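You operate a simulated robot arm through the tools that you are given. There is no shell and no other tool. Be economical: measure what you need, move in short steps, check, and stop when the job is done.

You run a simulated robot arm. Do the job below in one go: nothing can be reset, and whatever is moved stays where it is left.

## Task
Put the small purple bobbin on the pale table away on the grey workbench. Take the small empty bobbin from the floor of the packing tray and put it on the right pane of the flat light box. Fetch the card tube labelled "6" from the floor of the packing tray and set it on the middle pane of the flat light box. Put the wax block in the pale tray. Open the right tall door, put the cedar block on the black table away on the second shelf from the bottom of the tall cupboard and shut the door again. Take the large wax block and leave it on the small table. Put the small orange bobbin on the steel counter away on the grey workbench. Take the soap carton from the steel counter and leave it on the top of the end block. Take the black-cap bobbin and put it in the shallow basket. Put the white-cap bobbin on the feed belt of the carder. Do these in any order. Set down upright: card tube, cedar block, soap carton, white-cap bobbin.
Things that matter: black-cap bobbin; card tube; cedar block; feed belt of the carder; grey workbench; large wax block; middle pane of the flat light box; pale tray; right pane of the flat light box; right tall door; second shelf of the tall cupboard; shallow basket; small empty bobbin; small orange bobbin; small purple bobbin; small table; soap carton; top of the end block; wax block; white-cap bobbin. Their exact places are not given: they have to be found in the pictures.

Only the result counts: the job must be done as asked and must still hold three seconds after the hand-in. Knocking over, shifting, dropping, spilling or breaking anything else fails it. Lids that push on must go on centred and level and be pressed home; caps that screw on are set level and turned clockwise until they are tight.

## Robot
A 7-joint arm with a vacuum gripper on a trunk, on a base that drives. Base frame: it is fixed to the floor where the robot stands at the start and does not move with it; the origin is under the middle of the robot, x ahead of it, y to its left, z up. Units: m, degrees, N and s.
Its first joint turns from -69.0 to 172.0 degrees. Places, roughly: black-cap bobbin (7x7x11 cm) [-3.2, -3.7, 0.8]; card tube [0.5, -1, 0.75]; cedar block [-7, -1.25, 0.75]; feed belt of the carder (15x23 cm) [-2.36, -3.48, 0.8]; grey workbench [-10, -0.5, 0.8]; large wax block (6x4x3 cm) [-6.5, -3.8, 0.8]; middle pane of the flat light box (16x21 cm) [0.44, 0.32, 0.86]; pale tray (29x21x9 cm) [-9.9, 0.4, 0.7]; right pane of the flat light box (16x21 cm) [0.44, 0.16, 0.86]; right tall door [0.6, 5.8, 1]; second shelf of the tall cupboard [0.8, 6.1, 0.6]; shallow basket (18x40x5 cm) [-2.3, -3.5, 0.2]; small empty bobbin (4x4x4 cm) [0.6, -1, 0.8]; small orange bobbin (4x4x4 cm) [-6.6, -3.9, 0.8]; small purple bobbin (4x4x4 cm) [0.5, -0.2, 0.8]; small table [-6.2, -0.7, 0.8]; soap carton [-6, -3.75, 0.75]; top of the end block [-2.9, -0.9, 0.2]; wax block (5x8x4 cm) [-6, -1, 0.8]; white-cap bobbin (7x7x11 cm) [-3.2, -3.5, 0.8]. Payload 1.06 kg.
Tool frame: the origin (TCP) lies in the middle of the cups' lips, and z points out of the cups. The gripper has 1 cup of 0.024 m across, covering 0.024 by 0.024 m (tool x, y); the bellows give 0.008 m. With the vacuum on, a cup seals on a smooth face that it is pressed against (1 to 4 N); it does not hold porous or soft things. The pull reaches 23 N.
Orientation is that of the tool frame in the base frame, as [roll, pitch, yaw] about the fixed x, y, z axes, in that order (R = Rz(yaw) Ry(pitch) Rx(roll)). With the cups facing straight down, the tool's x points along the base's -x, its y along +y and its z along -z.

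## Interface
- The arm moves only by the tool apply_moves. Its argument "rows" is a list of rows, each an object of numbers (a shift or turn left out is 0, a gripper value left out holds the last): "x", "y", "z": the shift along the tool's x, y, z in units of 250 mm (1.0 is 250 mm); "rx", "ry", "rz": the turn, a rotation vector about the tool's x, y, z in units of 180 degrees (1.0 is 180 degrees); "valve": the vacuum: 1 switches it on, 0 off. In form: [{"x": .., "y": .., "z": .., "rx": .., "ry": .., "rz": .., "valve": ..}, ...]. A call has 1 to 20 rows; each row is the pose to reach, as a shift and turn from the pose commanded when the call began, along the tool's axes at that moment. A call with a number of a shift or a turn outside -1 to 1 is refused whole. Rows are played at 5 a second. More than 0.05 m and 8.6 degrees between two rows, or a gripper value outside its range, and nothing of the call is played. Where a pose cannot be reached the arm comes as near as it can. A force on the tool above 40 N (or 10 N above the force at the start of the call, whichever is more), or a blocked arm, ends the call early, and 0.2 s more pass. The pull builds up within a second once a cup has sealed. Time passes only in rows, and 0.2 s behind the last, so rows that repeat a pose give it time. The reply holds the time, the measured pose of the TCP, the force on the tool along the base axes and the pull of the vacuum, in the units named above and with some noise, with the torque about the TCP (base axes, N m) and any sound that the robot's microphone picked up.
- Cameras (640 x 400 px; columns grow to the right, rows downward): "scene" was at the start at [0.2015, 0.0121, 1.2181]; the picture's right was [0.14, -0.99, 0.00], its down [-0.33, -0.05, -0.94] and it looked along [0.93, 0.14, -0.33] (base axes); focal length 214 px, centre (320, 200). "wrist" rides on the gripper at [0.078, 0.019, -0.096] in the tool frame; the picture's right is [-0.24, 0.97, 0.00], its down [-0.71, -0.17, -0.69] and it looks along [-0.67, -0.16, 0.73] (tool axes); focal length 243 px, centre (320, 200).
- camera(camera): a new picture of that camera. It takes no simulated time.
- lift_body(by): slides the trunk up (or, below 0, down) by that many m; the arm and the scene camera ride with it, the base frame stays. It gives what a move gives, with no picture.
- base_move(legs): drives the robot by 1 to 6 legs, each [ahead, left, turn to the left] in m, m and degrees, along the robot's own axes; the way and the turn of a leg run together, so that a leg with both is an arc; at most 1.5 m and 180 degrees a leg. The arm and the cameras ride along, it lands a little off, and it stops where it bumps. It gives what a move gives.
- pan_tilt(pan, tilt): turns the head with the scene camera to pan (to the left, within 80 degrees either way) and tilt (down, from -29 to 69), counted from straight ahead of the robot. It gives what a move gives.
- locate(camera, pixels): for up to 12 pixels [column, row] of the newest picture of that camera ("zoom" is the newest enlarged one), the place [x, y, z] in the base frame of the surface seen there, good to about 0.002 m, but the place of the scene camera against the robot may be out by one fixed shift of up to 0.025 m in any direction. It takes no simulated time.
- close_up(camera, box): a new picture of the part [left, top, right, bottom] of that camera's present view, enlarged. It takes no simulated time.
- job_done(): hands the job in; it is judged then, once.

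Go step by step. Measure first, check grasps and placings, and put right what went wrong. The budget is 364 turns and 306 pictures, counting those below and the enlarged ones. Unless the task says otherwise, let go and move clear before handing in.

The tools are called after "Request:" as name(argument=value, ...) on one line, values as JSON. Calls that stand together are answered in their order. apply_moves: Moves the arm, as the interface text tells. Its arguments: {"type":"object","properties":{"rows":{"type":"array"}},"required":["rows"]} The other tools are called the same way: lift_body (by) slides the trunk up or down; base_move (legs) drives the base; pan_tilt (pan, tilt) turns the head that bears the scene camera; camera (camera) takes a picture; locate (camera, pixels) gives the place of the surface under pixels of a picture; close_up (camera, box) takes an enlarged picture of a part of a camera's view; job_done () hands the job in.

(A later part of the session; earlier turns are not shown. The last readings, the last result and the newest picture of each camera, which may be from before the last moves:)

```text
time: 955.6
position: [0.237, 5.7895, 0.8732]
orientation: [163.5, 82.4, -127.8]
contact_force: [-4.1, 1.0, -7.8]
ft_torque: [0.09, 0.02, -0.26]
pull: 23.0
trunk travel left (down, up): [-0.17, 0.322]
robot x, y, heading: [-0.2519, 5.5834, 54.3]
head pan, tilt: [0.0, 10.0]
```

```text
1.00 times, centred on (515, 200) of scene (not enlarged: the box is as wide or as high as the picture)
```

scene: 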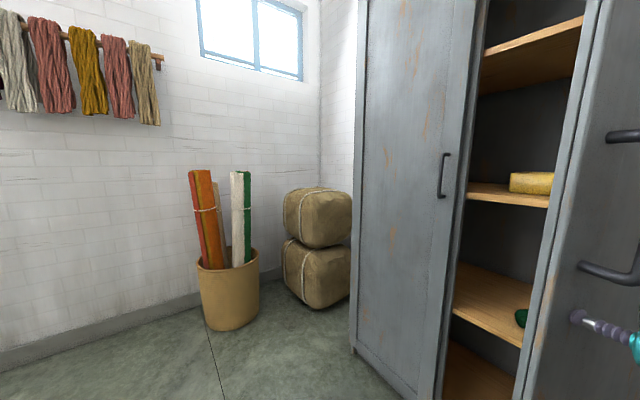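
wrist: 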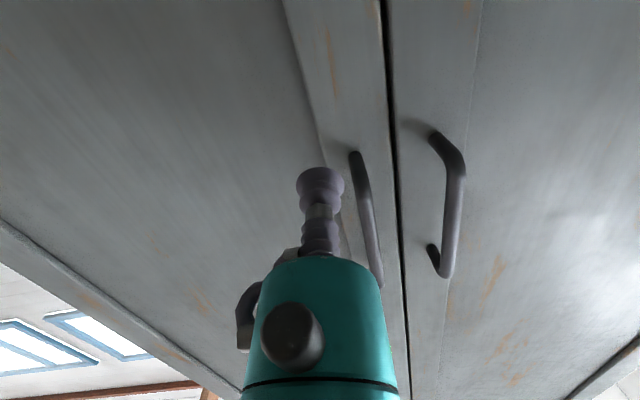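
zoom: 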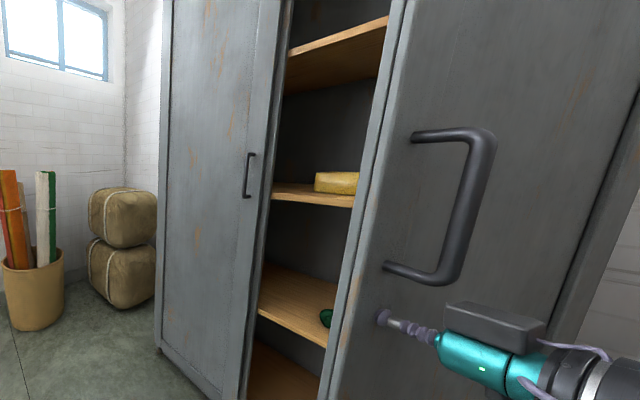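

The door is 64° open and the shelves show: second shelf at z 0.559 (true about 0.55), the next at 0.96, so there's room. I release gently and leave by the corridor.

Request:
apply_moves(rows=[{"valve": 0}, {"z": 0}, {"z": 0}, {"z": 0}, {"z": 0}, {"z": -0.05}, {"z": -0.15}, {"z": -0.3}])

Request:
base_move(legs=[[0, 0, -54], [0.33, 0, 0], [0, -0.6, 0]])

Request:
pan_tilt(pan=60, tilt=10)

Request:
camera(camera="scene")

```text
time: 957.4
position: [0.2092, 5.72, 0.884]
orientation: [163.1, 82.4, -128.2]
contact_force: [0.5, 0.7, -1.0]
ft_torque: [0.01, -0.03, 0.01]
pull: 0.0
trunk travel left (down, up): [-0.17, 0.322]
robot x, y, heading: [-0.2529, 5.5893, 54.5]
head pan, tilt: [0.0, 10.0]
```

```text
time: 967.4
position: [0.4435, 4.6759, 0.8824]
orientation: [163.1, 82.4, 176.6]
contact_force: [0.1, 0.3, 0.3]
ft_torque: [0.01, 0.0, 0.02]
pull: 0.1
trunk travel left (down, up): [-0.17, 0.322]
robot x, y, heading: [0.0717, 4.9869, -0.9]
head pan, tilt: [0.0, 10.0]
```

```text
time: 968.7
position: [0.4425, 4.6769, 0.8832]
orientation: [163.1, 82.5, 176.6]
contact_force: [-0.2, -0.4, -0.2]
ft_torque: [-0.03, 0.02, 0.0]
pull: 0.1
trunk travel left (down, up): [-0.17, 0.322]
robot x, y, heading: [0.0729, 4.9814, -1.1]
head pan, tilt: [60.0, 10.0]
```

```text
85 pictures are left
```

scene: 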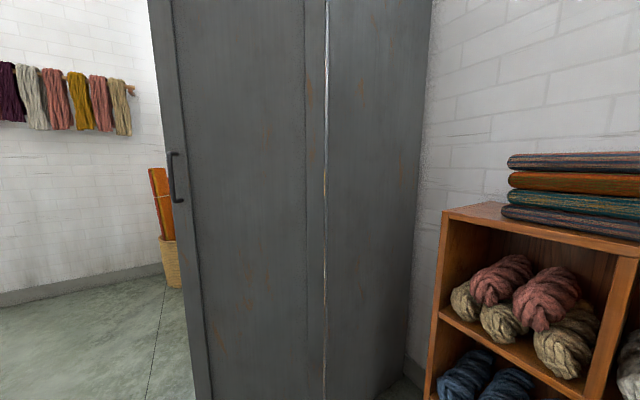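

Request:
lift_body(by=0.17)

Request:
apply_moves(rows=[{"rx": 0.0333}, {"rx": 0.0667}])

Request:
apply_moves(rows=[{"ry": 0.042, "y": 0.05}, {"ry": 0.083, "y": 0.1}, {"ry": 0.125, "y": 0.15}, {"ry": 0.167, "y": 0.2}, {"ry": 0.208, "y": 0.25}, {"ry": 0.25, "y": 0.3}, {"ry": 0.292, "y": 0.35}, {"ry": 0.333, "y": 0.4}, {"ry": 0.375, "y": 0.45}, {"ry": 0.417, "y": 0.5}, {"ry": 0.458, "y": 0.5}])

```text
time: 970.6
position: [0.4443, 4.6766, 1.0522]
orientation: [163.0, 82.3, 176.5]
contact_force: [-0.2, -0.7, -0.5]
ft_torque: [0.02, -0.02, 0.01]
pull: 0.0
trunk travel left (down, up): [-0.34, 0.152]
robot x, y, heading: [0.074, 4.9817, -1.0]
head pan, tilt: [60.0, 10.0]
```

```text
time: 971.2
position: [0.441, 4.6591, 1.0561]
orientation: [159.7, 83.7, 163.5]
contact_force: [0.0, -1.2, -0.6]
ft_torque: [0.03, 0.0, 0.01]
pull: 0.1
out of reach, approached as far as the arm can: row 1, 2
trunk travel left (down, up): [-0.34, 0.152]
robot x, y, heading: [0.0735, 4.9809, -1.1]
head pan, tilt: [60.0, 10.0]
```

```text
time: 973.6
position: [0.4344, 4.7851, 1.0598]
orientation: [177.8, 1.7, -176.4]
contact_force: [-0.1, 0.3, 0.5]
ft_torque: [-0.02, 0.01, 0.0]
pull: 0.1
trunk travel left (down, up): [-0.34, 0.152]
robot x, y, heading: [0.0712, 4.982, -1.1]
head pan, tilt: [60.0, 10.0]
```

Request:
apply_moves(rows=[{"ry": 0.0094, "rx": 0.0122}, {"ry": 0.0094, "rx": 0.0122}])

Request:
base_move(legs=[[0, 0, 91.1], [-1.4, -0.1, 0], [-1.4, 0, 0], [-1.1, 0, 0]])

```text
time: 974.2
position: [0.4347, 4.7839, 1.0608]
orientation: [180.0, 0.0, -176.4]
contact_force: [0.3, -0.3, -0.3]
ft_torque: [0.03, 0.0, 0.01]
pull: 0.0
trunk travel left (down, up): [-0.34, 0.152]
robot x, y, heading: [0.0713, 4.982, -1.1]
head pan, tilt: [60.0, 10.0]
```

```text
time: 996.7
position: [0.397, 1.4988, 1.0606]
orientation: [-179.9, 0.0, -85.2]
contact_force: [0.1, 0.4, -0.9]
ft_torque: [0.02, -0.05, -0.04]
pull: 0.0
trunk travel left (down, up): [-0.34, 0.152]
robot x, y, heading: [0.2042, 1.1372, 90.1]
head pan, tilt: [60.0, 10.0]
```

Request:
base_move(legs=[[-0.09, 0.02, 0], [-0.55, 0.3, 0], [-0.78, 0.66, 0], [-1.1, 0, 0], [-1.0, 0, 0], [0, 0, 90]])

Request:
base_move(legs=[[1.4, 0, 0], [1.4, 0, 0], [1.4, 0, 0], [1.3, 0, 0]])

Request:
pan_tilt(pan=-20, tilt=25)

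Request:
camera(camera="scene")

```text
time: 1020.8
position: [-1.1591, -2.207, 1.0612]
orientation: [180.0, -0.1, 4.9]
contact_force: [-0.1, -0.4, -0.8]
ft_torque: [0.0, 0.01, -0.02]
pull: 0.0
trunk travel left (down, up): [-0.34, 0.152]
robot x, y, heading: [-0.7948, -2.3981, -179.6]
head pan, tilt: [60.0, 10.0]
```

```text
time: 1047.1
position: [-6.6538, -2.202, 1.059]
orientation: [179.9, 0.0, 5.0]
contact_force: [-1.4, 0.7, -1.0]
ft_torque: [0.03, 0.04, 0.01]
pull: 0.1
trunk travel left (down, up): [-0.34, 0.152]
robot x, y, heading: [-6.2852, -2.3936, -179.4]
head pan, tilt: [60.0, 10.0]
```

```text
time: 1048.6
position: [-6.6531, -2.2014, 1.061]
orientation: [-180.0, 0.0, 5.1]
contact_force: [-0.2, 0.6, 0.5]
ft_torque: [0.01, -0.03, 0.02]
pull: 0.0
trunk travel left (down, up): [-0.34, 0.152]
robot x, y, heading: [-6.2887, -2.3922, -179.8]
head pan, tilt: [-20.0, 25.0]
```

```text
84 pictures are left
```

scene: 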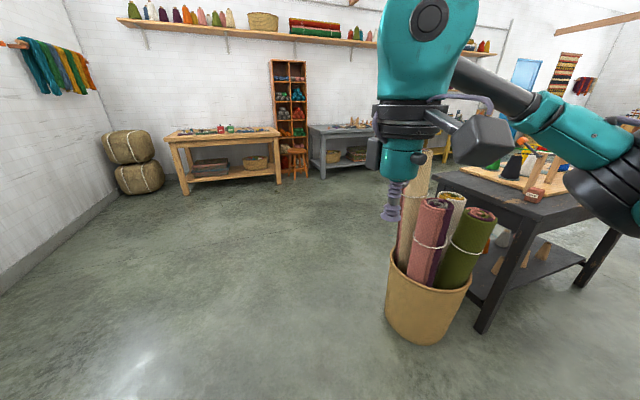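

Request:
base_move(legs=[[0, -0.95, 0]])

Request:
pan_tilt(pan=-10, tilt=35)

Request:
camera(camera="scene")

Request:
camera(camera="wrist")

```text
time: 1057.2
position: [-6.6444, -1.248, 1.0597]
orientation: [179.9, 0.0, 3.8]
contact_force: [0.4, -0.6, 0.0]
ft_torque: [0.0, 0.01, -0.03]
pull: 0.1
trunk travel left (down, up): [-0.34, 0.152]
robot x, y, heading: [-6.2823, -1.4462, 179.1]
head pan, tilt: [-20.0, 25.0]
```

```text
time: 1058.0
position: [-6.6453, -1.2513, 1.0605]
orientation: [180.0, 0.0, 3.7]
contact_force: [1.1, -0.2, -0.2]
ft_torque: [0.01, 0.01, -0.04]
pull: 0.1
trunk travel left (down, up): [-0.34, 0.152]
robot x, y, heading: [-6.2834, -1.4476, 179.1]
head pan, tilt: [-10.0, 35.0]
```

```text
83 pictures are left
```

scene: 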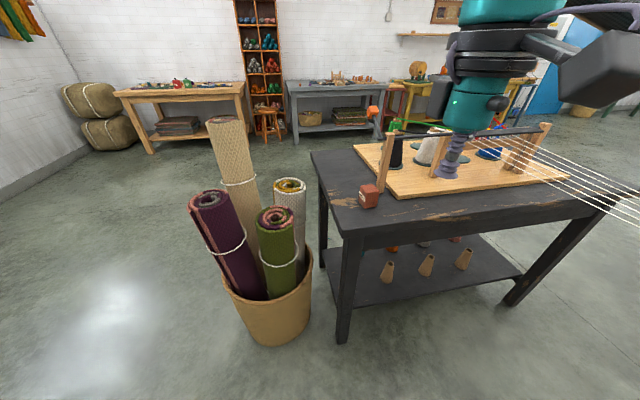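

```text
82 pictures are left
```

wrist: 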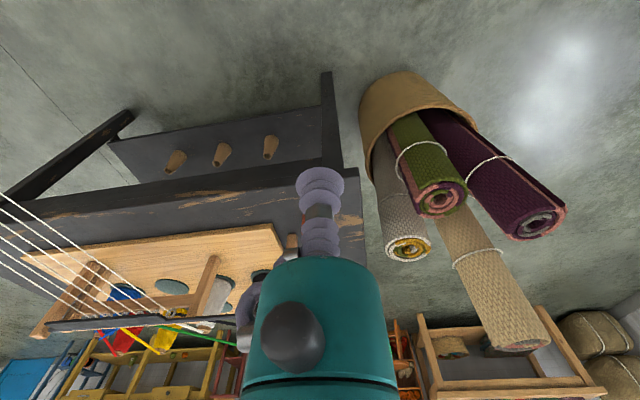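

Request:
locate(camera="scene", pixels=[[369, 188], [368, 197], [340, 215], [275, 215], [230, 125], [290, 185], [385, 160], [440, 235], [400, 140]])

Request:
close_up(camera="scene", box=[330, 140, 430, 220])

```text
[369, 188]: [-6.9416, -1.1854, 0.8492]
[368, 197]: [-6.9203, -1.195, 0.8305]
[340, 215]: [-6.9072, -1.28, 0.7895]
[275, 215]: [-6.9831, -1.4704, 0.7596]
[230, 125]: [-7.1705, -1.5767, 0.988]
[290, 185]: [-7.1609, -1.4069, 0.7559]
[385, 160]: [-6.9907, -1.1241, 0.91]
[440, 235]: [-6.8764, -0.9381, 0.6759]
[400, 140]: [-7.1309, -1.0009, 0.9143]
```

```text
5.00 times, centred on (380, 180) of scene
```

zoom: 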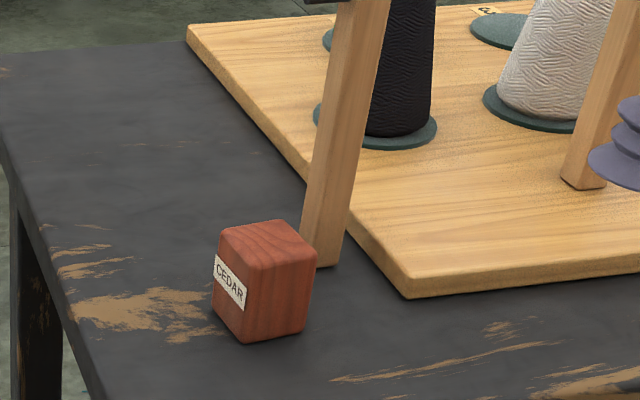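

Request:
locate(camera="scene", pixels=[[388, 133], [390, 125], [410, 131], [372, 110], [430, 130], [545, 128], [385, 195], [376, 183]])

Request:
close_up(camera="scene", box=[340, 90, 580, 210])

```text
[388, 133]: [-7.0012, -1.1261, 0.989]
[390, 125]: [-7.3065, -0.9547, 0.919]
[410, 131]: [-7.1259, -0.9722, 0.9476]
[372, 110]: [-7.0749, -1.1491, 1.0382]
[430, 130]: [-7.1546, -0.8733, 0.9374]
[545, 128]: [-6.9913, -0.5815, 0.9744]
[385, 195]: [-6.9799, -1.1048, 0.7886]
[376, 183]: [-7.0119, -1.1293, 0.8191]
```

```text
2.67 times, centred on (460, 150) of scene
```

zoom: 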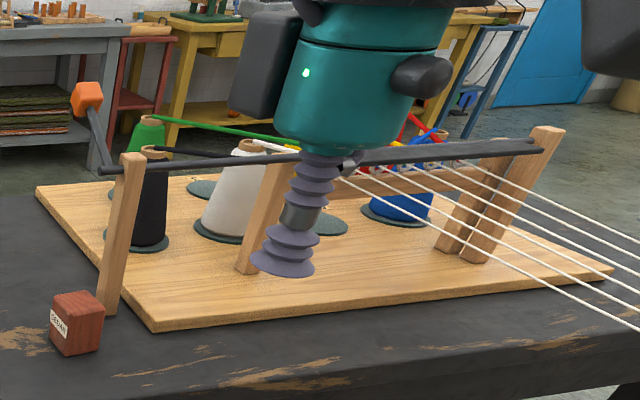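

The cedar cube stands about 2 cm from a post with a crank near it. I approach turned a bit (heading 160°), so the forearm stays away from the post.

Request:
base_move(legs=[[0.19, 0.125, 0], [0, 0, -19]])

Request:
camera(camera="wrist")

Request:
camera(camera="scene")

```text
time: 1060.7
position: [-6.7531, -1.2663, 1.0596]
orientation: [-180.0, 0.0, -15.1]
contact_force: [-0.8, -0.2, 0.2]
ft_torque: [0.0, 0.03, -0.01]
pull: 0.0
trunk travel left (down, up): [-0.34, 0.152]
robot x, y, heading: [-6.4757, -1.5685, 160.4]
head pan, tilt: [-10.0, 35.0]
```

```text
79 pictures are left
```

wrist: 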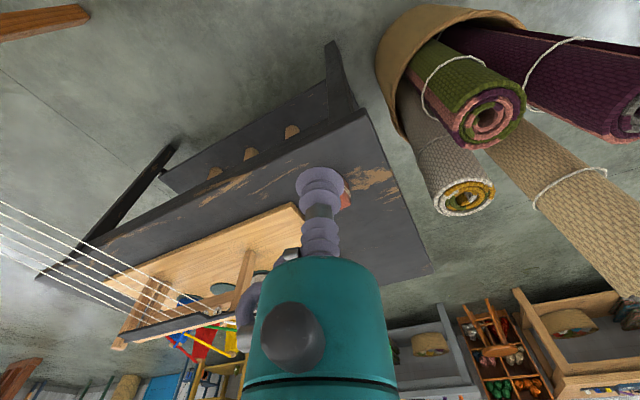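

```text
78 pictures are left
```

scene: 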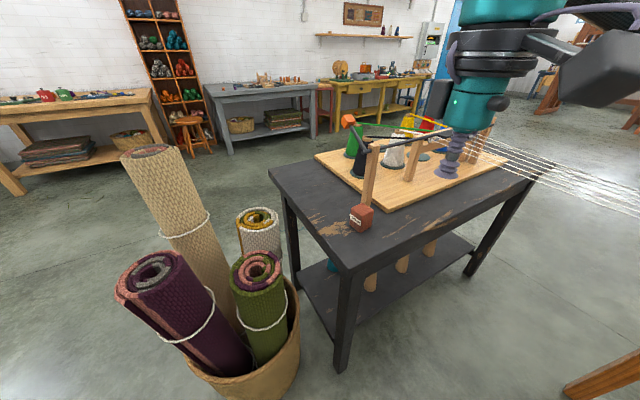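

Request:
apply_moves(rows=[{"x": -0.15, "y": -0.015}, {"x": -0.3, "y": -0.03}, {"x": -0.45, "y": -0.045}])

Request:
camera(camera="wrist")

Request:
close_up(camera="wrist", box=[270, 60, 430, 180])

```text
time: 1061.5
position: [-6.8599, -1.2265, 1.0613]
orientation: [180.0, 0.0, -15.1]
contact_force: [-0.3, -0.4, 1.0]
ft_torque: [0.02, 0.0, 0.02]
pull: 0.1
trunk travel left (down, up): [-0.34, 0.152]
robot x, y, heading: [-6.4721, -1.5695, 160.3]
head pan, tilt: [-10.0, 35.0]
```

```text
77 pictures are left
```

wrist: 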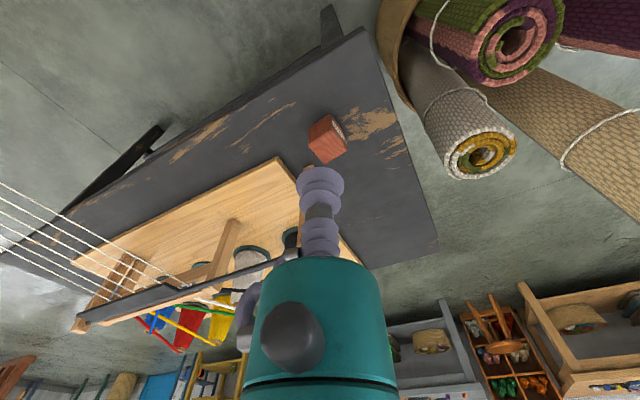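

```text
3.33 times, centred on (350, 120) of wrist
```

zoom: 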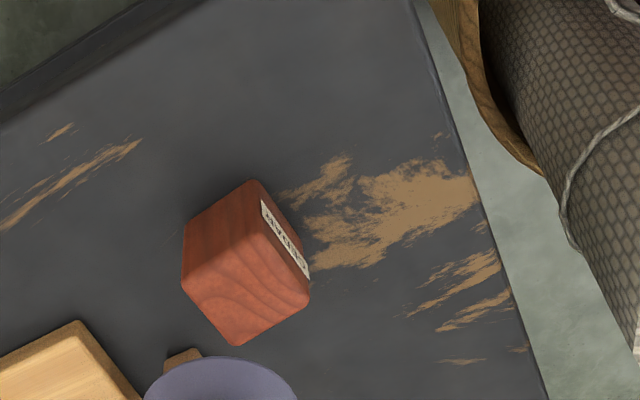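

Request:
locate(camera="zoom", pixels=[[247, 290], [195, 280], [256, 240], [300, 298], [237, 335], [215, 235]])

Request:
locate(camera="wrist", pixels=[[305, 165], [280, 262], [270, 275], [350, 60]])

```text
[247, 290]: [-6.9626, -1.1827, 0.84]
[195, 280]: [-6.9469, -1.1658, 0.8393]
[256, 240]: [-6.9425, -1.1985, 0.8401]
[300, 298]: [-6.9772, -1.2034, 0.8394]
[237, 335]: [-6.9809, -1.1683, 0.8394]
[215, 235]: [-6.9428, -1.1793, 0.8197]
```

```text
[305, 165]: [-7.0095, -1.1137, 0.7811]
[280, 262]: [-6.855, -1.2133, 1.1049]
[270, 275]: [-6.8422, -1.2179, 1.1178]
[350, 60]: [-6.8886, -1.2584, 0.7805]
```

Request:
base_move(legs=[[0.045, -0.045, 0]])

Request:
apply_moves(rows=[{"x": -0.12, "y": 0.08}, {"x": -0.25, "y": 0.152}, {"x": -0.25, "y": 0.152, "z": 0.15}, {"x": -0.25, "y": 0.152, "z": 0.3}, {"x": -0.25, "y": 0.152, "z": 0.45}])

Request:
camera(camera="wrist")

Request:
camera(camera="scene")

```text
time: 1062.6
position: [-6.8878, -1.1682, 1.0594]
orientation: [-180.0, 0.0, -15.1]
contact_force: [-0.6, -0.5, 0.9]
ft_torque: [0.02, -0.02, 0.02]
pull: 0.0
trunk travel left (down, up): [-0.34, 0.152]
robot x, y, heading: [-6.5015, -1.5123, 160.0]
head pan, tilt: [-10.0, 35.0]
```

```text
time: 1063.8
position: [-6.957, -1.1872, 0.9474]
orientation: [180.0, 0.0, -15.0]
contact_force: [0.2, -0.6, -0.1]
ft_torque: [0.01, 0.03, 0.01]
pull: 0.1
trunk travel left (down, up): [-0.34, 0.152]
robot x, y, heading: [-6.4999, -1.5143, 160.0]
head pan, tilt: [-10.0, 35.0]
```

```text
75 pictures are left
```

wrist: 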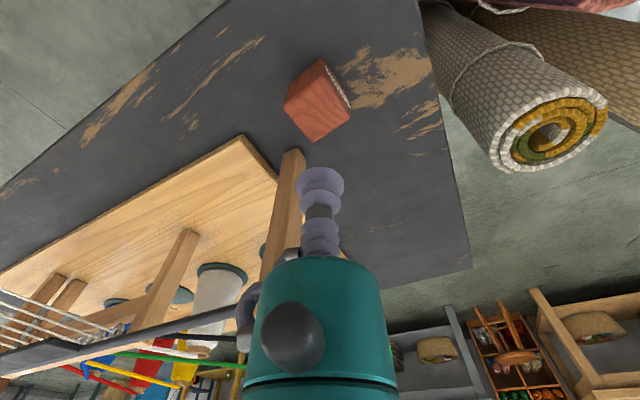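

```text
74 pictures are left
```

scene: 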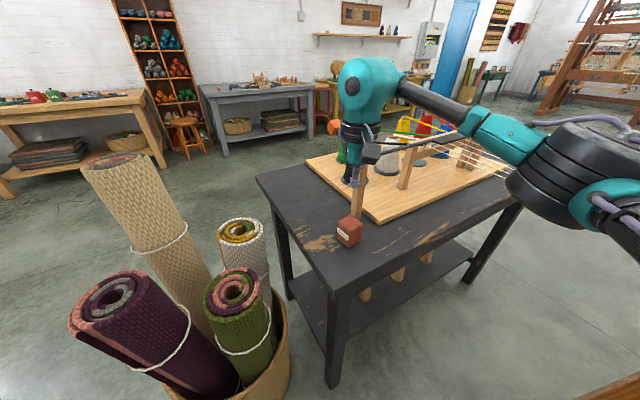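

The hose side of the gripper faces the crank bar. I rise a little and turn the tool 90° so that the hose faces the robot and the camera faces south.

Request:
apply_moves(rows=[{"z": -0.16}, {"z": -0.2, "rz": 0.045}, {"z": -0.2, "rz": 0.09}, {"z": -0.2, "rz": 0.135}, {"z": -0.2, "rz": 0.18}, {"z": -0.2, "rz": 0.225}, {"z": -0.2, "rz": 0.27}, {"z": -0.2, "rz": 0.315}, {"z": -0.2, "rz": 0.36}, {"z": -0.2, "rz": 0.405}, {"z": -0.2, "rz": 0.45}])

Request:
camera(camera="wrist")

```text
time: 1066.2
position: [-6.9581, -1.1887, 0.9978]
orientation: [180.0, 0.1, -96.3]
contact_force: [-0.9, 0.0, 0.1]
ft_torque: [0.03, 0.01, -0.01]
pull: 0.1
trunk travel left (down, up): [-0.34, 0.152]
robot x, y, heading: [-6.4987, -1.5128, 160.3]
head pan, tilt: [-10.0, 35.0]
```

```text
73 pictures are left
```

wrist: 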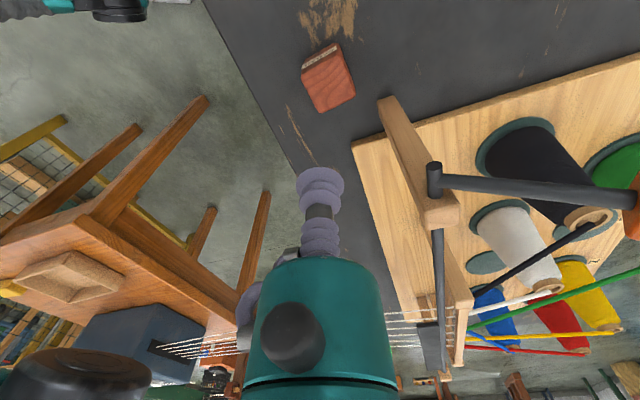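

Request:
locate(camera="wrist", pixels=[[330, 85], [318, 70], [345, 75], [330, 100], [435, 170], [425, 200], [395, 110], [440, 225], [550, 190]])

```text
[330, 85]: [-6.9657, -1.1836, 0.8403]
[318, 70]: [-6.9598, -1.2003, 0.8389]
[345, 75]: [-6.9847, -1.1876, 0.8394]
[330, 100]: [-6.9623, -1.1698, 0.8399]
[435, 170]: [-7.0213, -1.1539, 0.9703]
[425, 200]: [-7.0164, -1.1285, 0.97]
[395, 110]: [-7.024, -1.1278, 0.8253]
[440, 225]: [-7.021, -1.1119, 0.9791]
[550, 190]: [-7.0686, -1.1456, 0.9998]
```

Clearances are fine (bar end at (-7.021,-1.154)). Descend onto the cube.

Request:
apply_moves(rows=[{"z": 0.15, "valve": 1}, {"z": 0.3}, {"z": 0.45}, {"z": 0.57}, {"z": 0.61}, {"z": 0.635}, {"z": 0.645}, {"z": 0.645}])

```text
time: 1068.0
position: [-6.9571, -1.1883, 0.839]
orientation: [179.9, 0.0, -96.1]
contact_force: [-0.5, 1.8, 16.5]
ft_torque: [0.05, -0.01, -0.02]
pull: 23.3
trunk travel left (down, up): [-0.34, 0.152]
robot x, y, heading: [-6.5031, -1.5127, 160.2]
head pan, tilt: [-10.0, 35.0]
```

Request:
apply_moves(rows=[{"z": -0.08}, {"z": -0.2}, {"z": -0.35}, {"z": -0.5}, {"z": -0.65}, {"z": -0.8}])

Request:
base_move(legs=[[-0.2, 0, 0], [0, 0, 19.5]])

Request:
camera(camera="wrist")

```text
time: 1069.4
position: [-6.9573, -1.1898, 1.0373]
orientation: [180.0, 0.1, -96.2]
contact_force: [0.2, -0.5, -0.7]
ft_torque: [-0.02, 0.02, -0.01]
pull: 22.8
trunk travel left (down, up): [-0.34, 0.152]
robot x, y, heading: [-6.5012, -1.5117, 160.1]
head pan, tilt: [-10.0, 35.0]
```

```text
time: 1072.1
position: [-6.853, -1.4301, 1.038]
orientation: [180.0, 0.0, -76.2]
contact_force: [0.1, 0.6, 0.2]
ft_torque: [-0.03, -0.01, -0.02]
pull: 22.9
trunk travel left (down, up): [-0.34, 0.152]
robot x, y, heading: [-6.3121, -1.5797, -180.1]
head pan, tilt: [-10.0, 35.0]
```

```text
72 pictures are left
```

wrist: 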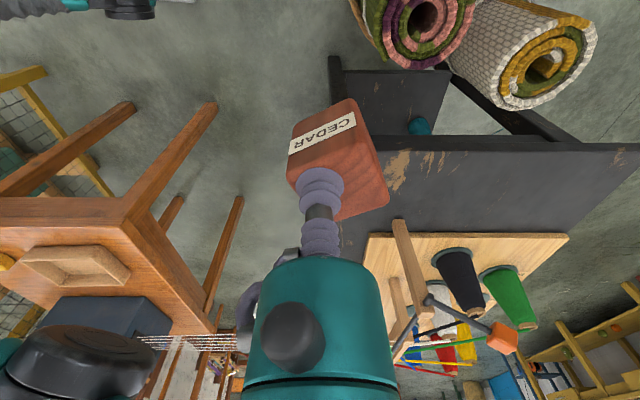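

Cedar held. Now the long way back to the cupboard.

Request:
base_move(legs=[[-0.35, 0, 0], [0, 0.82, 0], [-1.3, 0, 0], [-1.3, 0, 0], [-1.3, 0, 0], [-1.25, 0, 0]])

Request:
base_move(legs=[[0, 0, -90], [1.1, 0, 0], [1.0, 0, 0]])

```text
time: 1105.6
position: [-1.386, -2.2787, 1.0381]
orientation: [-180.0, -0.1, -77.2]
contact_force: [0.5, 0.1, 0.0]
ft_torque: [-0.01, -0.01, -0.02]
pull: 23.0
trunk travel left (down, up): [-0.34, 0.152]
robot x, y, heading: [-0.8483, -2.4373, 179.1]
head pan, tilt: [-10.0, 35.0]
```

```text
time: 1119.8
position: [-0.7191, 0.2049, 1.0383]
orientation: [179.9, 0.0, -165.8]
contact_force: [0.2, 0.5, -1.4]
ft_torque: [0.03, -0.02, -0.03]
pull: 22.6
trunk travel left (down, up): [-0.34, 0.152]
robot x, y, heading: [-0.8652, -0.3319, 90.6]
head pan, tilt: [-10.0, 35.0]
```

Request:
base_move(legs=[[0.83, -0.745, -0.6], [0.55, -0.3, 0], [1.3, 0, 0], [1.3, 0, 0], [1.1, 0, 0]])

Request:
pan_tilt(pan=0, tilt=15)

Request:
camera(camera="scene")

```text
time: 1147.5
position: [0.4539, 5.2899, 1.0377]
orientation: [180.0, 0.0, -168.3]
contact_force: [-0.5, 0.5, -0.3]
ft_torque: [-0.01, 0.0, -0.02]
pull: 23.0
trunk travel left (down, up): [-0.34, 0.152]
robot x, y, heading: [0.285, 4.7576, 88.2]
head pan, tilt: [-10.0, 35.0]
```

```text
time: 1148.3
position: [0.4535, 5.2888, 1.0378]
orientation: [-179.9, 0.0, -168.3]
contact_force: [-0.2, -0.5, -0.4]
ft_torque: [-0.01, 0.02, 0.02]
pull: 22.6
trunk travel left (down, up): [-0.34, 0.152]
robot x, y, heading: [0.2849, 4.7556, 88.0]
head pan, tilt: [0.0, 15.0]
```

```text
71 pictures are left
```

scene: 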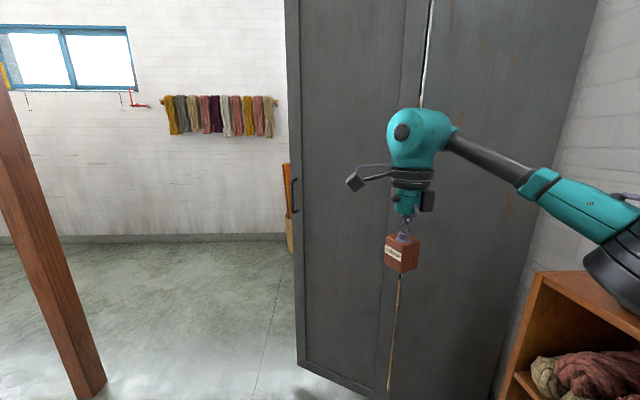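

The door still stands open. I tuck the arm in to the front-left and thread past the door edge and the loom foot.

Request:
apply_moves(rows=[{"x": 0.15, "y": -0.06}, {"x": 0.3, "y": -0.12}, {"x": 0.45, "y": -0.19}, {"x": 0.6, "y": -0.26}, {"x": 0.75, "y": -0.33}, {"x": 0.9, "y": -0.4}])

Request:
base_move(legs=[[0, 0.235, 2], [0.52, 0, 0], [0, 0, 20]])

Request:
camera(camera="scene")

```text
time: 1149.7
position: [0.2516, 5.1446, 1.0389]
orientation: [179.9, 0.0, -168.4]
contact_force: [0.2, -0.6, -0.9]
ft_torque: [0.01, 0.03, -0.01]
pull: 23.0
trunk travel left (down, up): [-0.34, 0.152]
robot x, y, heading: [0.2871, 4.7545, 88.0]
head pan, tilt: [0.0, 15.0]
```

```text
time: 1156.1
position: [-0.1288, 5.6228, 1.0382]
orientation: [-179.9, 0.1, -146.2]
contact_force: [0.0, 0.7, -1.3]
ft_torque: [0.0, 0.0, -0.01]
pull: 22.8
trunk travel left (down, up): [-0.34, 0.152]
robot x, y, heading: [0.049, 5.2771, 110.5]
head pan, tilt: [0.0, 15.0]
```

```text
70 pictures are left
```

scene: 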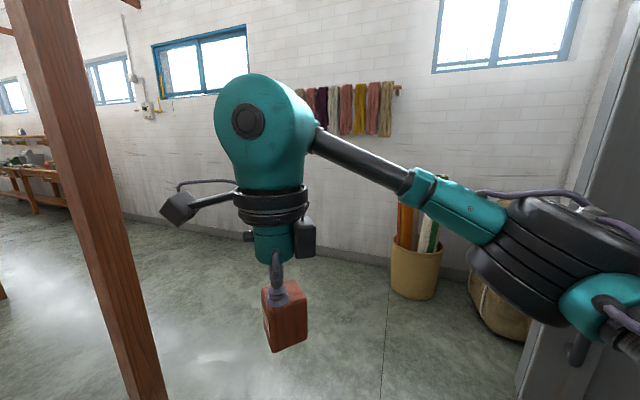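

Request:
locate(camera="scene", pixels=[[145, 385], [100, 250], [60, 120], [30, 20], [560, 360], [600, 150]])

```text
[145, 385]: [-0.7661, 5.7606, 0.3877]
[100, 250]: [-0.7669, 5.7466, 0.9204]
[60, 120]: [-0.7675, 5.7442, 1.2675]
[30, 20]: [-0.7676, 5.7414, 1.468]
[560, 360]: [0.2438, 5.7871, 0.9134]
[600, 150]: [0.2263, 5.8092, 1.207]
```

Request:
base_move(legs=[[0.545, 0.117, 0], [0.4, -0.2, 0], [0, 0, -110.5]])

Request:
pan_tilt(pan=-15, tilt=20)

Request:
camera(camera="scene")

```text
time: 1166.2
position: [0.1814, 6.246, 1.0382]
orientation: [179.9, 0.0, 104.3]
contact_force: [-0.3, 0.7, -0.9]
ft_torque: [0.0, 0.01, 0.01]
pull: 22.9
trunk travel left (down, up): [-0.34, 0.152]
robot x, y, heading: [-0.209, 6.1956, 0.8]
head pan, tilt: [0.0, 15.0]
```

```text
time: 1167.0
position: [0.1822, 6.2471, 1.0379]
orientation: [180.0, 0.0, 104.5]
contact_force: [-0.5, -0.1, -0.4]
ft_torque: [0.0, 0.06, -0.01]
pull: 23.5
trunk travel left (down, up): [-0.34, 0.152]
robot x, y, heading: [-0.21, 6.195, 0.6]
head pan, tilt: [-15.0, 20.0]
```

```text
69 pictures are left
```

scene: 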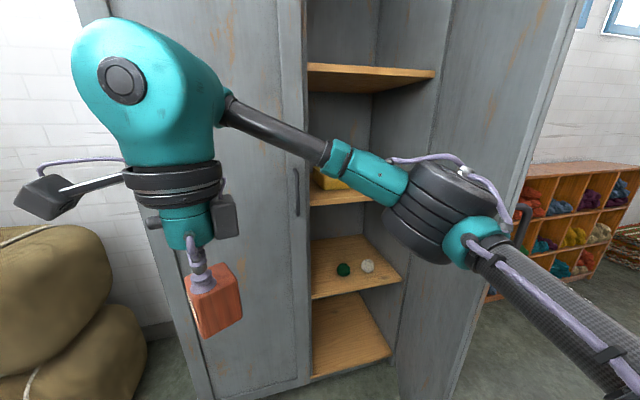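

Request:
locate(camera="scene", pixels=[[340, 285], [320, 292], [345, 268], [367, 265], [395, 275], [330, 265], [318, 270], [340, 195], [350, 350], [400, 265], [325, 205]])

Request:
close_up(camera="scene", box=[290, 160, 430, 400])

```text
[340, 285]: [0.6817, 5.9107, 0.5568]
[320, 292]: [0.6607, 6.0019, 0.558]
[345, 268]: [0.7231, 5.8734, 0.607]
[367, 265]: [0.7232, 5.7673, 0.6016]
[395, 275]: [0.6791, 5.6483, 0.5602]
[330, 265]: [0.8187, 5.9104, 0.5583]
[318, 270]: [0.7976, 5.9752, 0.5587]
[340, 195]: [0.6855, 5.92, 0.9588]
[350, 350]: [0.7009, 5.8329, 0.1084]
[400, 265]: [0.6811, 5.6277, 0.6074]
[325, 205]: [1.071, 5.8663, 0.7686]
```

```text
1.67 times, centred on (360, 280) of scene
```

zoom: 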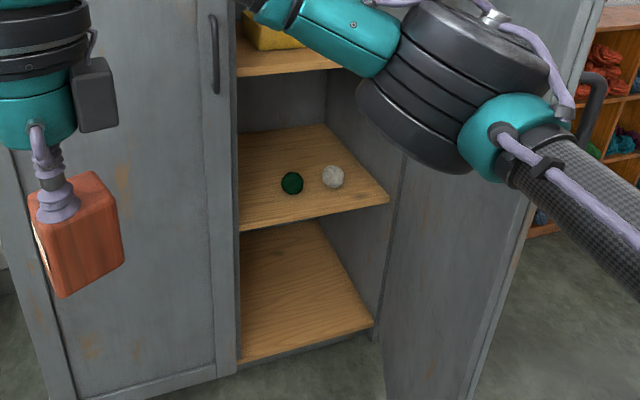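

Second shelf: free at the front-left; balls at (0.707,5.868) and (0.707,5.76). I aim for (0.70,5.962). First I turn the tool so the camera faces back, and stretch the arm.

Request:
apply_moves(rows=[{"rz": -0.042, "x": -0.09, "y": 0.01}, {"rz": -0.084, "x": -0.18, "y": 0.02}, {"rz": -0.126, "x": -0.27, "y": 0.03}, {"rz": -0.168, "x": -0.36, "y": 0.04}, {"rz": -0.21, "x": -0.45, "y": 0.05}, {"rz": -0.252, "x": -0.54, "y": 0.06}, {"rz": -0.294, "x": -0.63, "y": 0.07}, {"rz": -0.336, "x": -0.72, "y": 0.08}, {"rz": -0.378, "x": -0.8, "y": 0.09}, {"rz": -0.42, "x": -0.81, "y": 0.1}])

Request:
lift_body(by=-0.3)

```text
time: 1169.2
position: [0.2556, 6.0568, 1.0378]
orientation: [180.0, 0.0, -179.9]
contact_force: [-0.1, -0.5, -0.6]
ft_torque: [-0.04, 0.01, 0.01]
pull: 22.8
trunk travel left (down, up): [-0.34, 0.152]
robot x, y, heading: [-0.2097, 6.195, 0.9]
head pan, tilt: [-15.0, 20.0]
```

```text
time: 1172.2
position: [0.2407, 6.0632, 0.7527]
orientation: [-179.4, 1.9, 179.8]
contact_force: [0.0, 0.5, 0.1]
ft_torque: [-0.01, 0.01, -0.03]
pull: 23.1
trunk travel left (down, up): [-0.04, 0.452]
robot x, y, heading: [-0.2038, 6.1952, 0.8]
head pan, tilt: [-15.0, 20.0]
```

Request:
pan_tilt(pan=-40, tilt=30)

Request:
camera(camera="scene")

Request:
locate(camera="scene", pixels=[[340, 200], [400, 220], [440, 240], [300, 180], [380, 150], [420, 120], [330, 250]])

```text
time: 1173.1
position: [0.2405, 6.064, 0.7527]
orientation: [-179.3, 1.7, 179.9]
contact_force: [-0.2, -0.3, -0.5]
ft_torque: [0.02, -0.02, 0.01]
pull: 22.6
trunk travel left (down, up): [-0.04, 0.452]
robot x, y, heading: [-0.2059, 6.1958, 0.8]
head pan, tilt: [-40.0, 30.0]
```

```text
67 pictures are left
```

scene: 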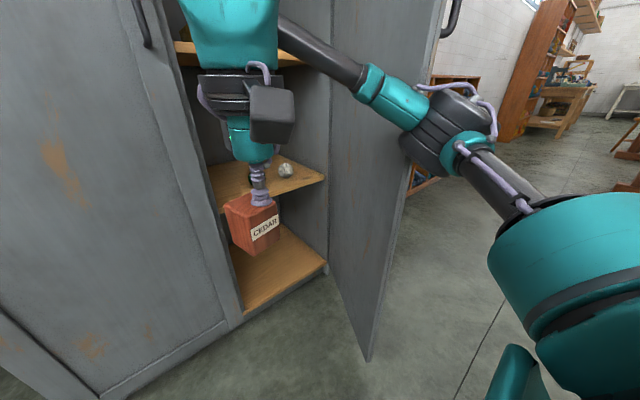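

```text
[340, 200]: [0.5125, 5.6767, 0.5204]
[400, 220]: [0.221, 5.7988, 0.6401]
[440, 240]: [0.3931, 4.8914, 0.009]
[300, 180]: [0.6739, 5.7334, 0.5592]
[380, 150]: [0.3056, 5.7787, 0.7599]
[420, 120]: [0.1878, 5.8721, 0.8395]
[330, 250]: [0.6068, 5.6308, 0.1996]
```

The elbow touches the door's edge. I move left (north) to free it and level the tool.

Request:
base_move(legs=[[0, 0.12, 0]])

Request:
apply_moves(rows=[{"ry": 0.0094, "rx": -0.004}, {"ry": 0.0094, "rx": -0.004}])

Request:
camera(camera="scene")

Request:
locate(camera="scene", pixels=[[410, 110], [450, 90], [440, 160], [350, 330], [350, 200], [400, 80]])

```text
time: 1174.8
position: [0.2551, 6.1764, 0.7386]
orientation: [-179.9, -0.1, -179.9]
contact_force: [-1.1, 0.6, -1.4]
ft_torque: [-0.01, -0.01, 0.0]
pull: 23.2
trunk travel left (down, up): [-0.04, 0.452]
robot x, y, heading: [-0.2029, 6.3125, 0.7]
head pan, tilt: [-40.0, 30.0]
```

```text
time: 1175.4
position: [0.2558, 6.175, 0.7382]
orientation: [179.2, -1.8, -180.0]
contact_force: [-0.9, -0.4, -0.6]
ft_torque: [0.01, 0.0, 0.0]
pull: 23.1
trunk travel left (down, up): [-0.04, 0.452]
robot x, y, heading: [-0.2098, 6.3139, 0.8]
head pan, tilt: [-40.0, 30.0]
```

```text
66 pictures are left
```

scene: 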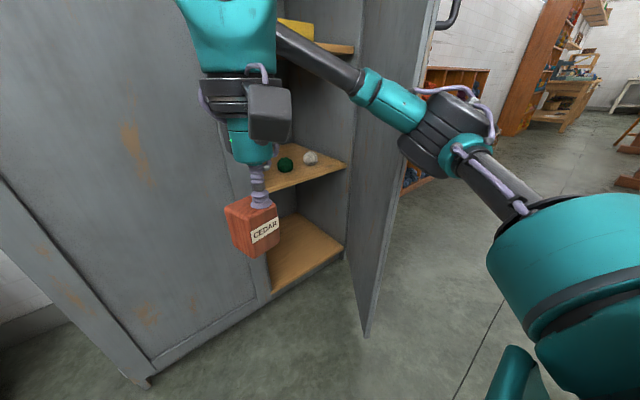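

```text
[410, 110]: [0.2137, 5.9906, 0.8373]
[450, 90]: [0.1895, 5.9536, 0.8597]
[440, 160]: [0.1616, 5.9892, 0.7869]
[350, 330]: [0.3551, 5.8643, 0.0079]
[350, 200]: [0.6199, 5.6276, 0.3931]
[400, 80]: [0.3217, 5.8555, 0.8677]
```

Request:
apply_moves(rows=[{"ry": -0.0094, "rx": 0.004}, {"ry": -0.0094, "rx": 0.004}])

Request:
camera(camera="scene")

Request:
locate(camera="scene", pixels=[[380, 180], [365, 250], [368, 310], [355, 250], [395, 150], [440, 15], [376, 250]])

```text
time: 1176.0
position: [0.2546, 6.1763, 0.7388]
orientation: [-180.0, 0.0, 179.9]
contact_force: [0.1, 0.4, -0.3]
ft_torque: [0.0, -0.02, -0.03]
pull: 22.3
trunk travel left (down, up): [-0.04, 0.452]
robot x, y, heading: [-0.2069, 6.3161, 0.6]
head pan, tilt: [-40.0, 30.0]
```

```text
65 pictures are left
```

scene: 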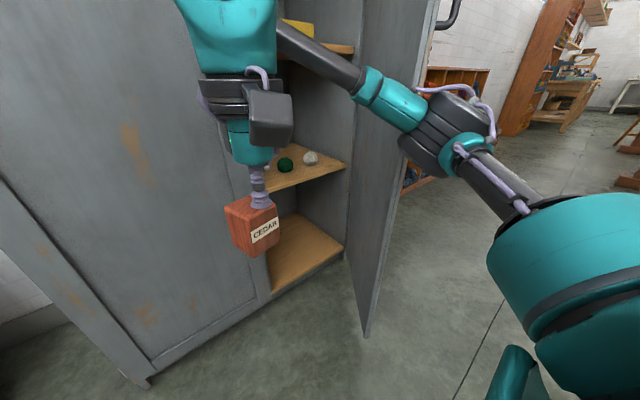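

```text
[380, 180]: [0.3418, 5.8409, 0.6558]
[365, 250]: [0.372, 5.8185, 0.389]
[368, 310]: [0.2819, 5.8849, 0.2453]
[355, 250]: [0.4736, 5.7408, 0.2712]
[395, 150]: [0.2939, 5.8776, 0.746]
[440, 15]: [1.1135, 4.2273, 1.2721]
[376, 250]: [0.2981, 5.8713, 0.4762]
```

The door is now at about 50°, static. That still lets me in on a curved path. I shift north, stretch the arm and lower to carrying height.

Request:
base_move(legs=[[0, 0.1, -0.6]])

Request:
apply_moves(rows=[{"x": -0.06, "y": -0.14, "z": 0.05}, {"x": -0.12, "y": -0.28, "z": 0.1}, {"x": -0.18, "y": -0.42, "z": 0.16}, {"x": -0.26, "y": -0.56, "z": 0.22}, {"x": -0.32, "y": -0.68, "z": 0.28}, {"x": -0.36, "y": -0.74, "z": 0.31}])

Request:
camera(camera="scene")

Request:
locate(camera="scene", pixels=[[400, 170], [430, 150], [380, 160], [370, 250], [400, 210], [340, 120]])

```text
time: 1177.5
position: [0.2531, 6.2702, 0.7381]
orientation: [-180.0, 0.1, 179.3]
contact_force: [-0.1, 0.6, -1.1]
ft_torque: [0.0, 0.03, -0.03]
pull: 23.0
trunk travel left (down, up): [-0.04, 0.452]
robot x, y, heading: [-0.2071, 6.4126, 0.0]
head pan, tilt: [-40.0, 30.0]
```

```text
time: 1178.9
position: [0.3393, 6.0853, 0.6609]
orientation: [179.9, 0.0, 179.4]
contact_force: [-0.9, -0.6, -0.7]
ft_torque: [0.05, -0.03, 0.02]
pull: 22.4
trunk travel left (down, up): [-0.04, 0.452]
robot x, y, heading: [-0.2081, 6.4093, 0.1]
head pan, tilt: [-40.0, 30.0]
```

```text
64 pictures are left
```

scene: 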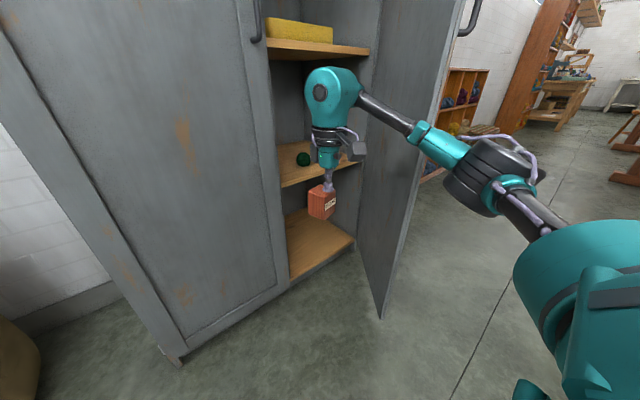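

```text
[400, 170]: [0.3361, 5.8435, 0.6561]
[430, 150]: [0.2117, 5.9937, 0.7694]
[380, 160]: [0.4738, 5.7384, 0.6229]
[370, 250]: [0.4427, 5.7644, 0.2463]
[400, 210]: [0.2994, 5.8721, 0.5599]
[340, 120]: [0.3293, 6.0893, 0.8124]
```

Request:
base_move(legs=[[0.11, -0.025, 0], [0.07, -0.02, 0]])

Request:
camera(camera="scene")

Request:
locate(camera="scene", pixels=[[440, 175], [470, 200], [460, 165], [400, 130], [400, 250], [410, 200], [430, 215]])

```text
time: 1180.8
position: [0.5211, 6.0402, 0.6614]
orientation: [-180.0, 0.1, 179.2]
contact_force: [0.5, 0.4, 0.4]
ft_torque: [0.0, -0.02, -0.01]
pull: 22.9
trunk travel left (down, up): [-0.04, 0.452]
robot x, y, heading: [-0.027, 6.3711, 0.1]
head pan, tilt: [-40.0, 30.0]
```

```text
63 pictures are left
```

scene: 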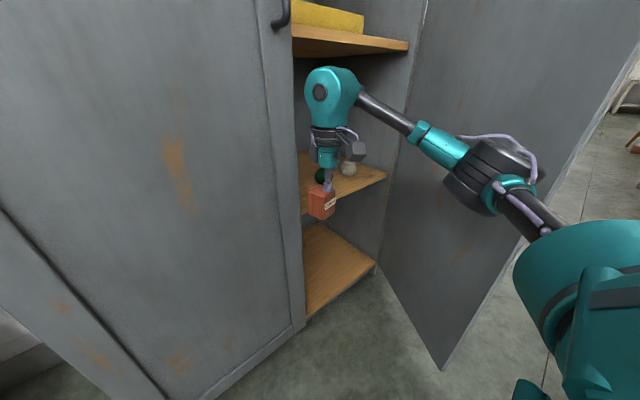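

```text
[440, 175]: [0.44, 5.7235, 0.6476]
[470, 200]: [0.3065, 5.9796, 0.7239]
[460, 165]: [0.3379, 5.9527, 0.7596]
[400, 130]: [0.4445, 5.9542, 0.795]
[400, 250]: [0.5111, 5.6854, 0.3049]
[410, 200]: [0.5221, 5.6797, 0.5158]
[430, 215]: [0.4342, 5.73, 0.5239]
```

Request:
base_move(legs=[[0.08, -0.05, 0]])

Request:
camera(camera="scene")

Request:
camera(camera="wrist")

```text
time: 1181.9
position: [0.6003, 5.9903, 0.6603]
orientation: [179.9, -0.1, 179.3]
contact_force: [-0.7, 0.3, -1.2]
ft_torque: [-0.01, 0.0, 0.0]
pull: 22.5
trunk travel left (down, up): [-0.04, 0.452]
robot x, y, heading: [0.0506, 6.3235, -0.5]
head pan, tilt: [-40.0, 30.0]
```

```text
62 pictures are left
```

scene: 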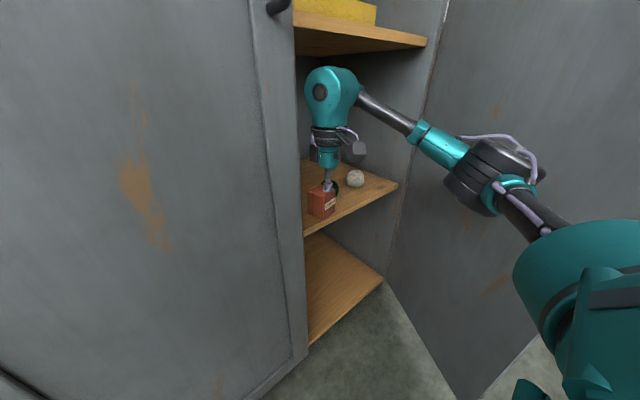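

```text
61 pictures are left
```

wrist: 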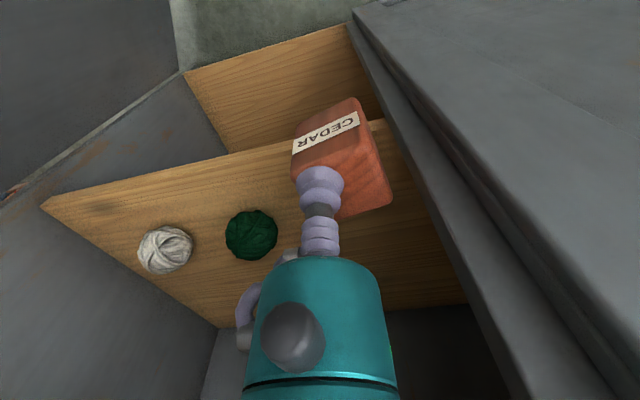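

Request:
locate(camera="wrist", pixels=[[250, 232], [270, 180], [165, 248], [395, 170], [420, 260], [400, 110], [400, 60], [440, 200], [250, 150]])

```text
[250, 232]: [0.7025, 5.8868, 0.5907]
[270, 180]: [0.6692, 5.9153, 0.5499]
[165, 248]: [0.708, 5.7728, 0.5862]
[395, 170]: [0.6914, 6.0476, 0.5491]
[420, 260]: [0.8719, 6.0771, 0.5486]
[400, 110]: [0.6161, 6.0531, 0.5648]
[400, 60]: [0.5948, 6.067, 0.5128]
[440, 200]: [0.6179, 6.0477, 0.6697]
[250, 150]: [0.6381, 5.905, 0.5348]
```

Request:
base_move(legs=[[0.06, -0.012, 0.3], [0.045, -0.005, 0]])

Request:
camera(camera="wrist")

Request:
camera(camera="scene")

```text
time: 1183.4
position: [0.7061, 5.978, 0.662]
orientation: [180.0, -0.1, 179.5]
contact_force: [-0.4, 0.0, -0.5]
ft_torque: [0.02, -0.03, 0.03]
pull: 22.9
trunk travel left (down, up): [-0.04, 0.452]
robot x, y, heading: [0.158, 6.3014, 0.2]
head pan, tilt: [-40.0, 30.0]
```

```text
60 pictures are left
```

wrist: 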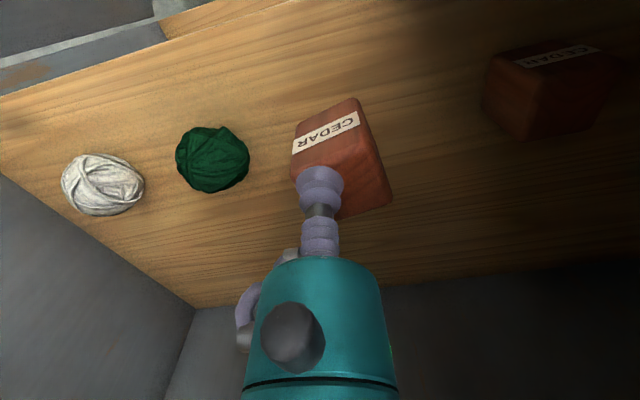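

```text
59 pictures are left
```

scene: 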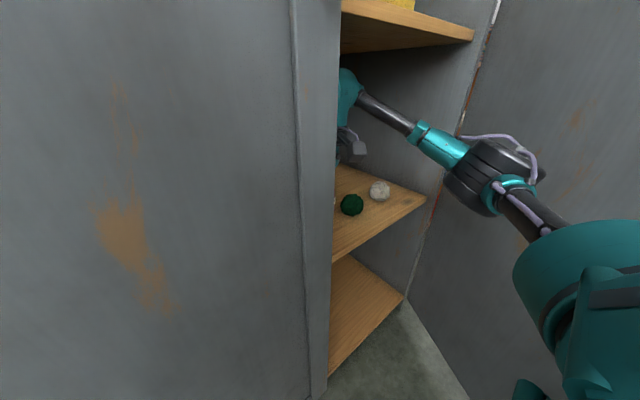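

Another cedar block already stands on this shelf, which confirms the place. Lower the block.

Request:
apply_moves(rows=[{"z": 0.1}, {"z": 0.17}, {"z": 0.19}, {"z": 0.195}])

Request:
apply_moves(rows=[{"z": 0.01}, {"z": 0.018}, {"z": 0.018}])

```text
time: 1184.4
position: [0.706, 5.9762, 0.6118]
orientation: [179.9, 0.0, 179.5]
contact_force: [-0.3, -0.2, -0.1]
ft_torque: [0.02, -0.03, -0.01]
pull: 22.8
trunk travel left (down, up): [-0.04, 0.452]
robot x, y, heading: [0.1563, 6.301, 0.4]
head pan, tilt: [-40.0, 30.0]
```

```text
time: 1185.2
position: [0.7056, 5.9773, 0.6089]
orientation: [179.9, 0.2, 179.5]
contact_force: [3.2, -2.4, 12.2]
ft_torque: [0.0, -0.05, -0.02]
pull: 23.3
trunk travel left (down, up): [-0.04, 0.452]
robot x, y, heading: [0.1587, 6.304, 0.2]
head pan, tilt: [-40.0, 30.0]
```

Request:
apply_moves(rows=[{"z": 0, "valve": 0}, {"z": -0.004}, {"z": -0.004}, {"z": -0.004}, {"z": -0.03}, {"z": -0.1}, {"z": -0.2}, {"z": -0.22}])

Request:
camera(camera="wrist")

Request:
base_move(legs=[[-0.1, 0.015, 0], [-0.08, 0.04, 0], [-0.18, 0.05, 0], [-0.1, 0, 0]])

Request:
camera(camera="scene")

```text
time: 1187.0
position: [0.7056, 5.9771, 0.6629]
orientation: [179.9, 0.1, 179.5]
contact_force: [0.6, 0.2, 0.6]
ft_torque: [0.02, 0.0, 0.0]
pull: 0.0
trunk travel left (down, up): [-0.04, 0.452]
robot x, y, heading: [0.158, 6.3024, 0.3]
head pan, tilt: [-40.0, 30.0]
```

```text
58 pictures are left
```

wrist: 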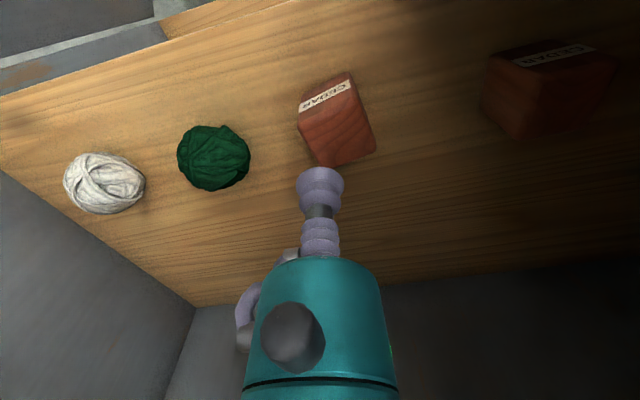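

```text
time: 1190.7
position: [0.2447, 6.0822, 0.6638]
orientation: [-180.0, 0.0, 179.7]
contact_force: [0.1, 0.5, -0.1]
ft_torque: [0.02, 0.0, 0.03]
pull: 0.1
trunk travel left (down, up): [-0.04, 0.452]
robot x, y, heading: [-0.3069, 6.4063, 0.6]
head pan, tilt: [-40.0, 30.0]
```

```text
57 pictures are left
```

scene: 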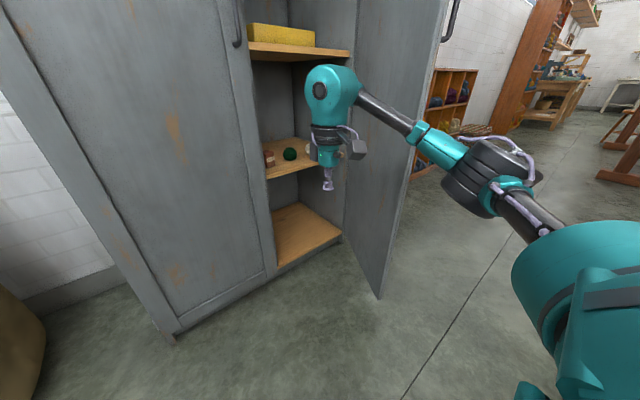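

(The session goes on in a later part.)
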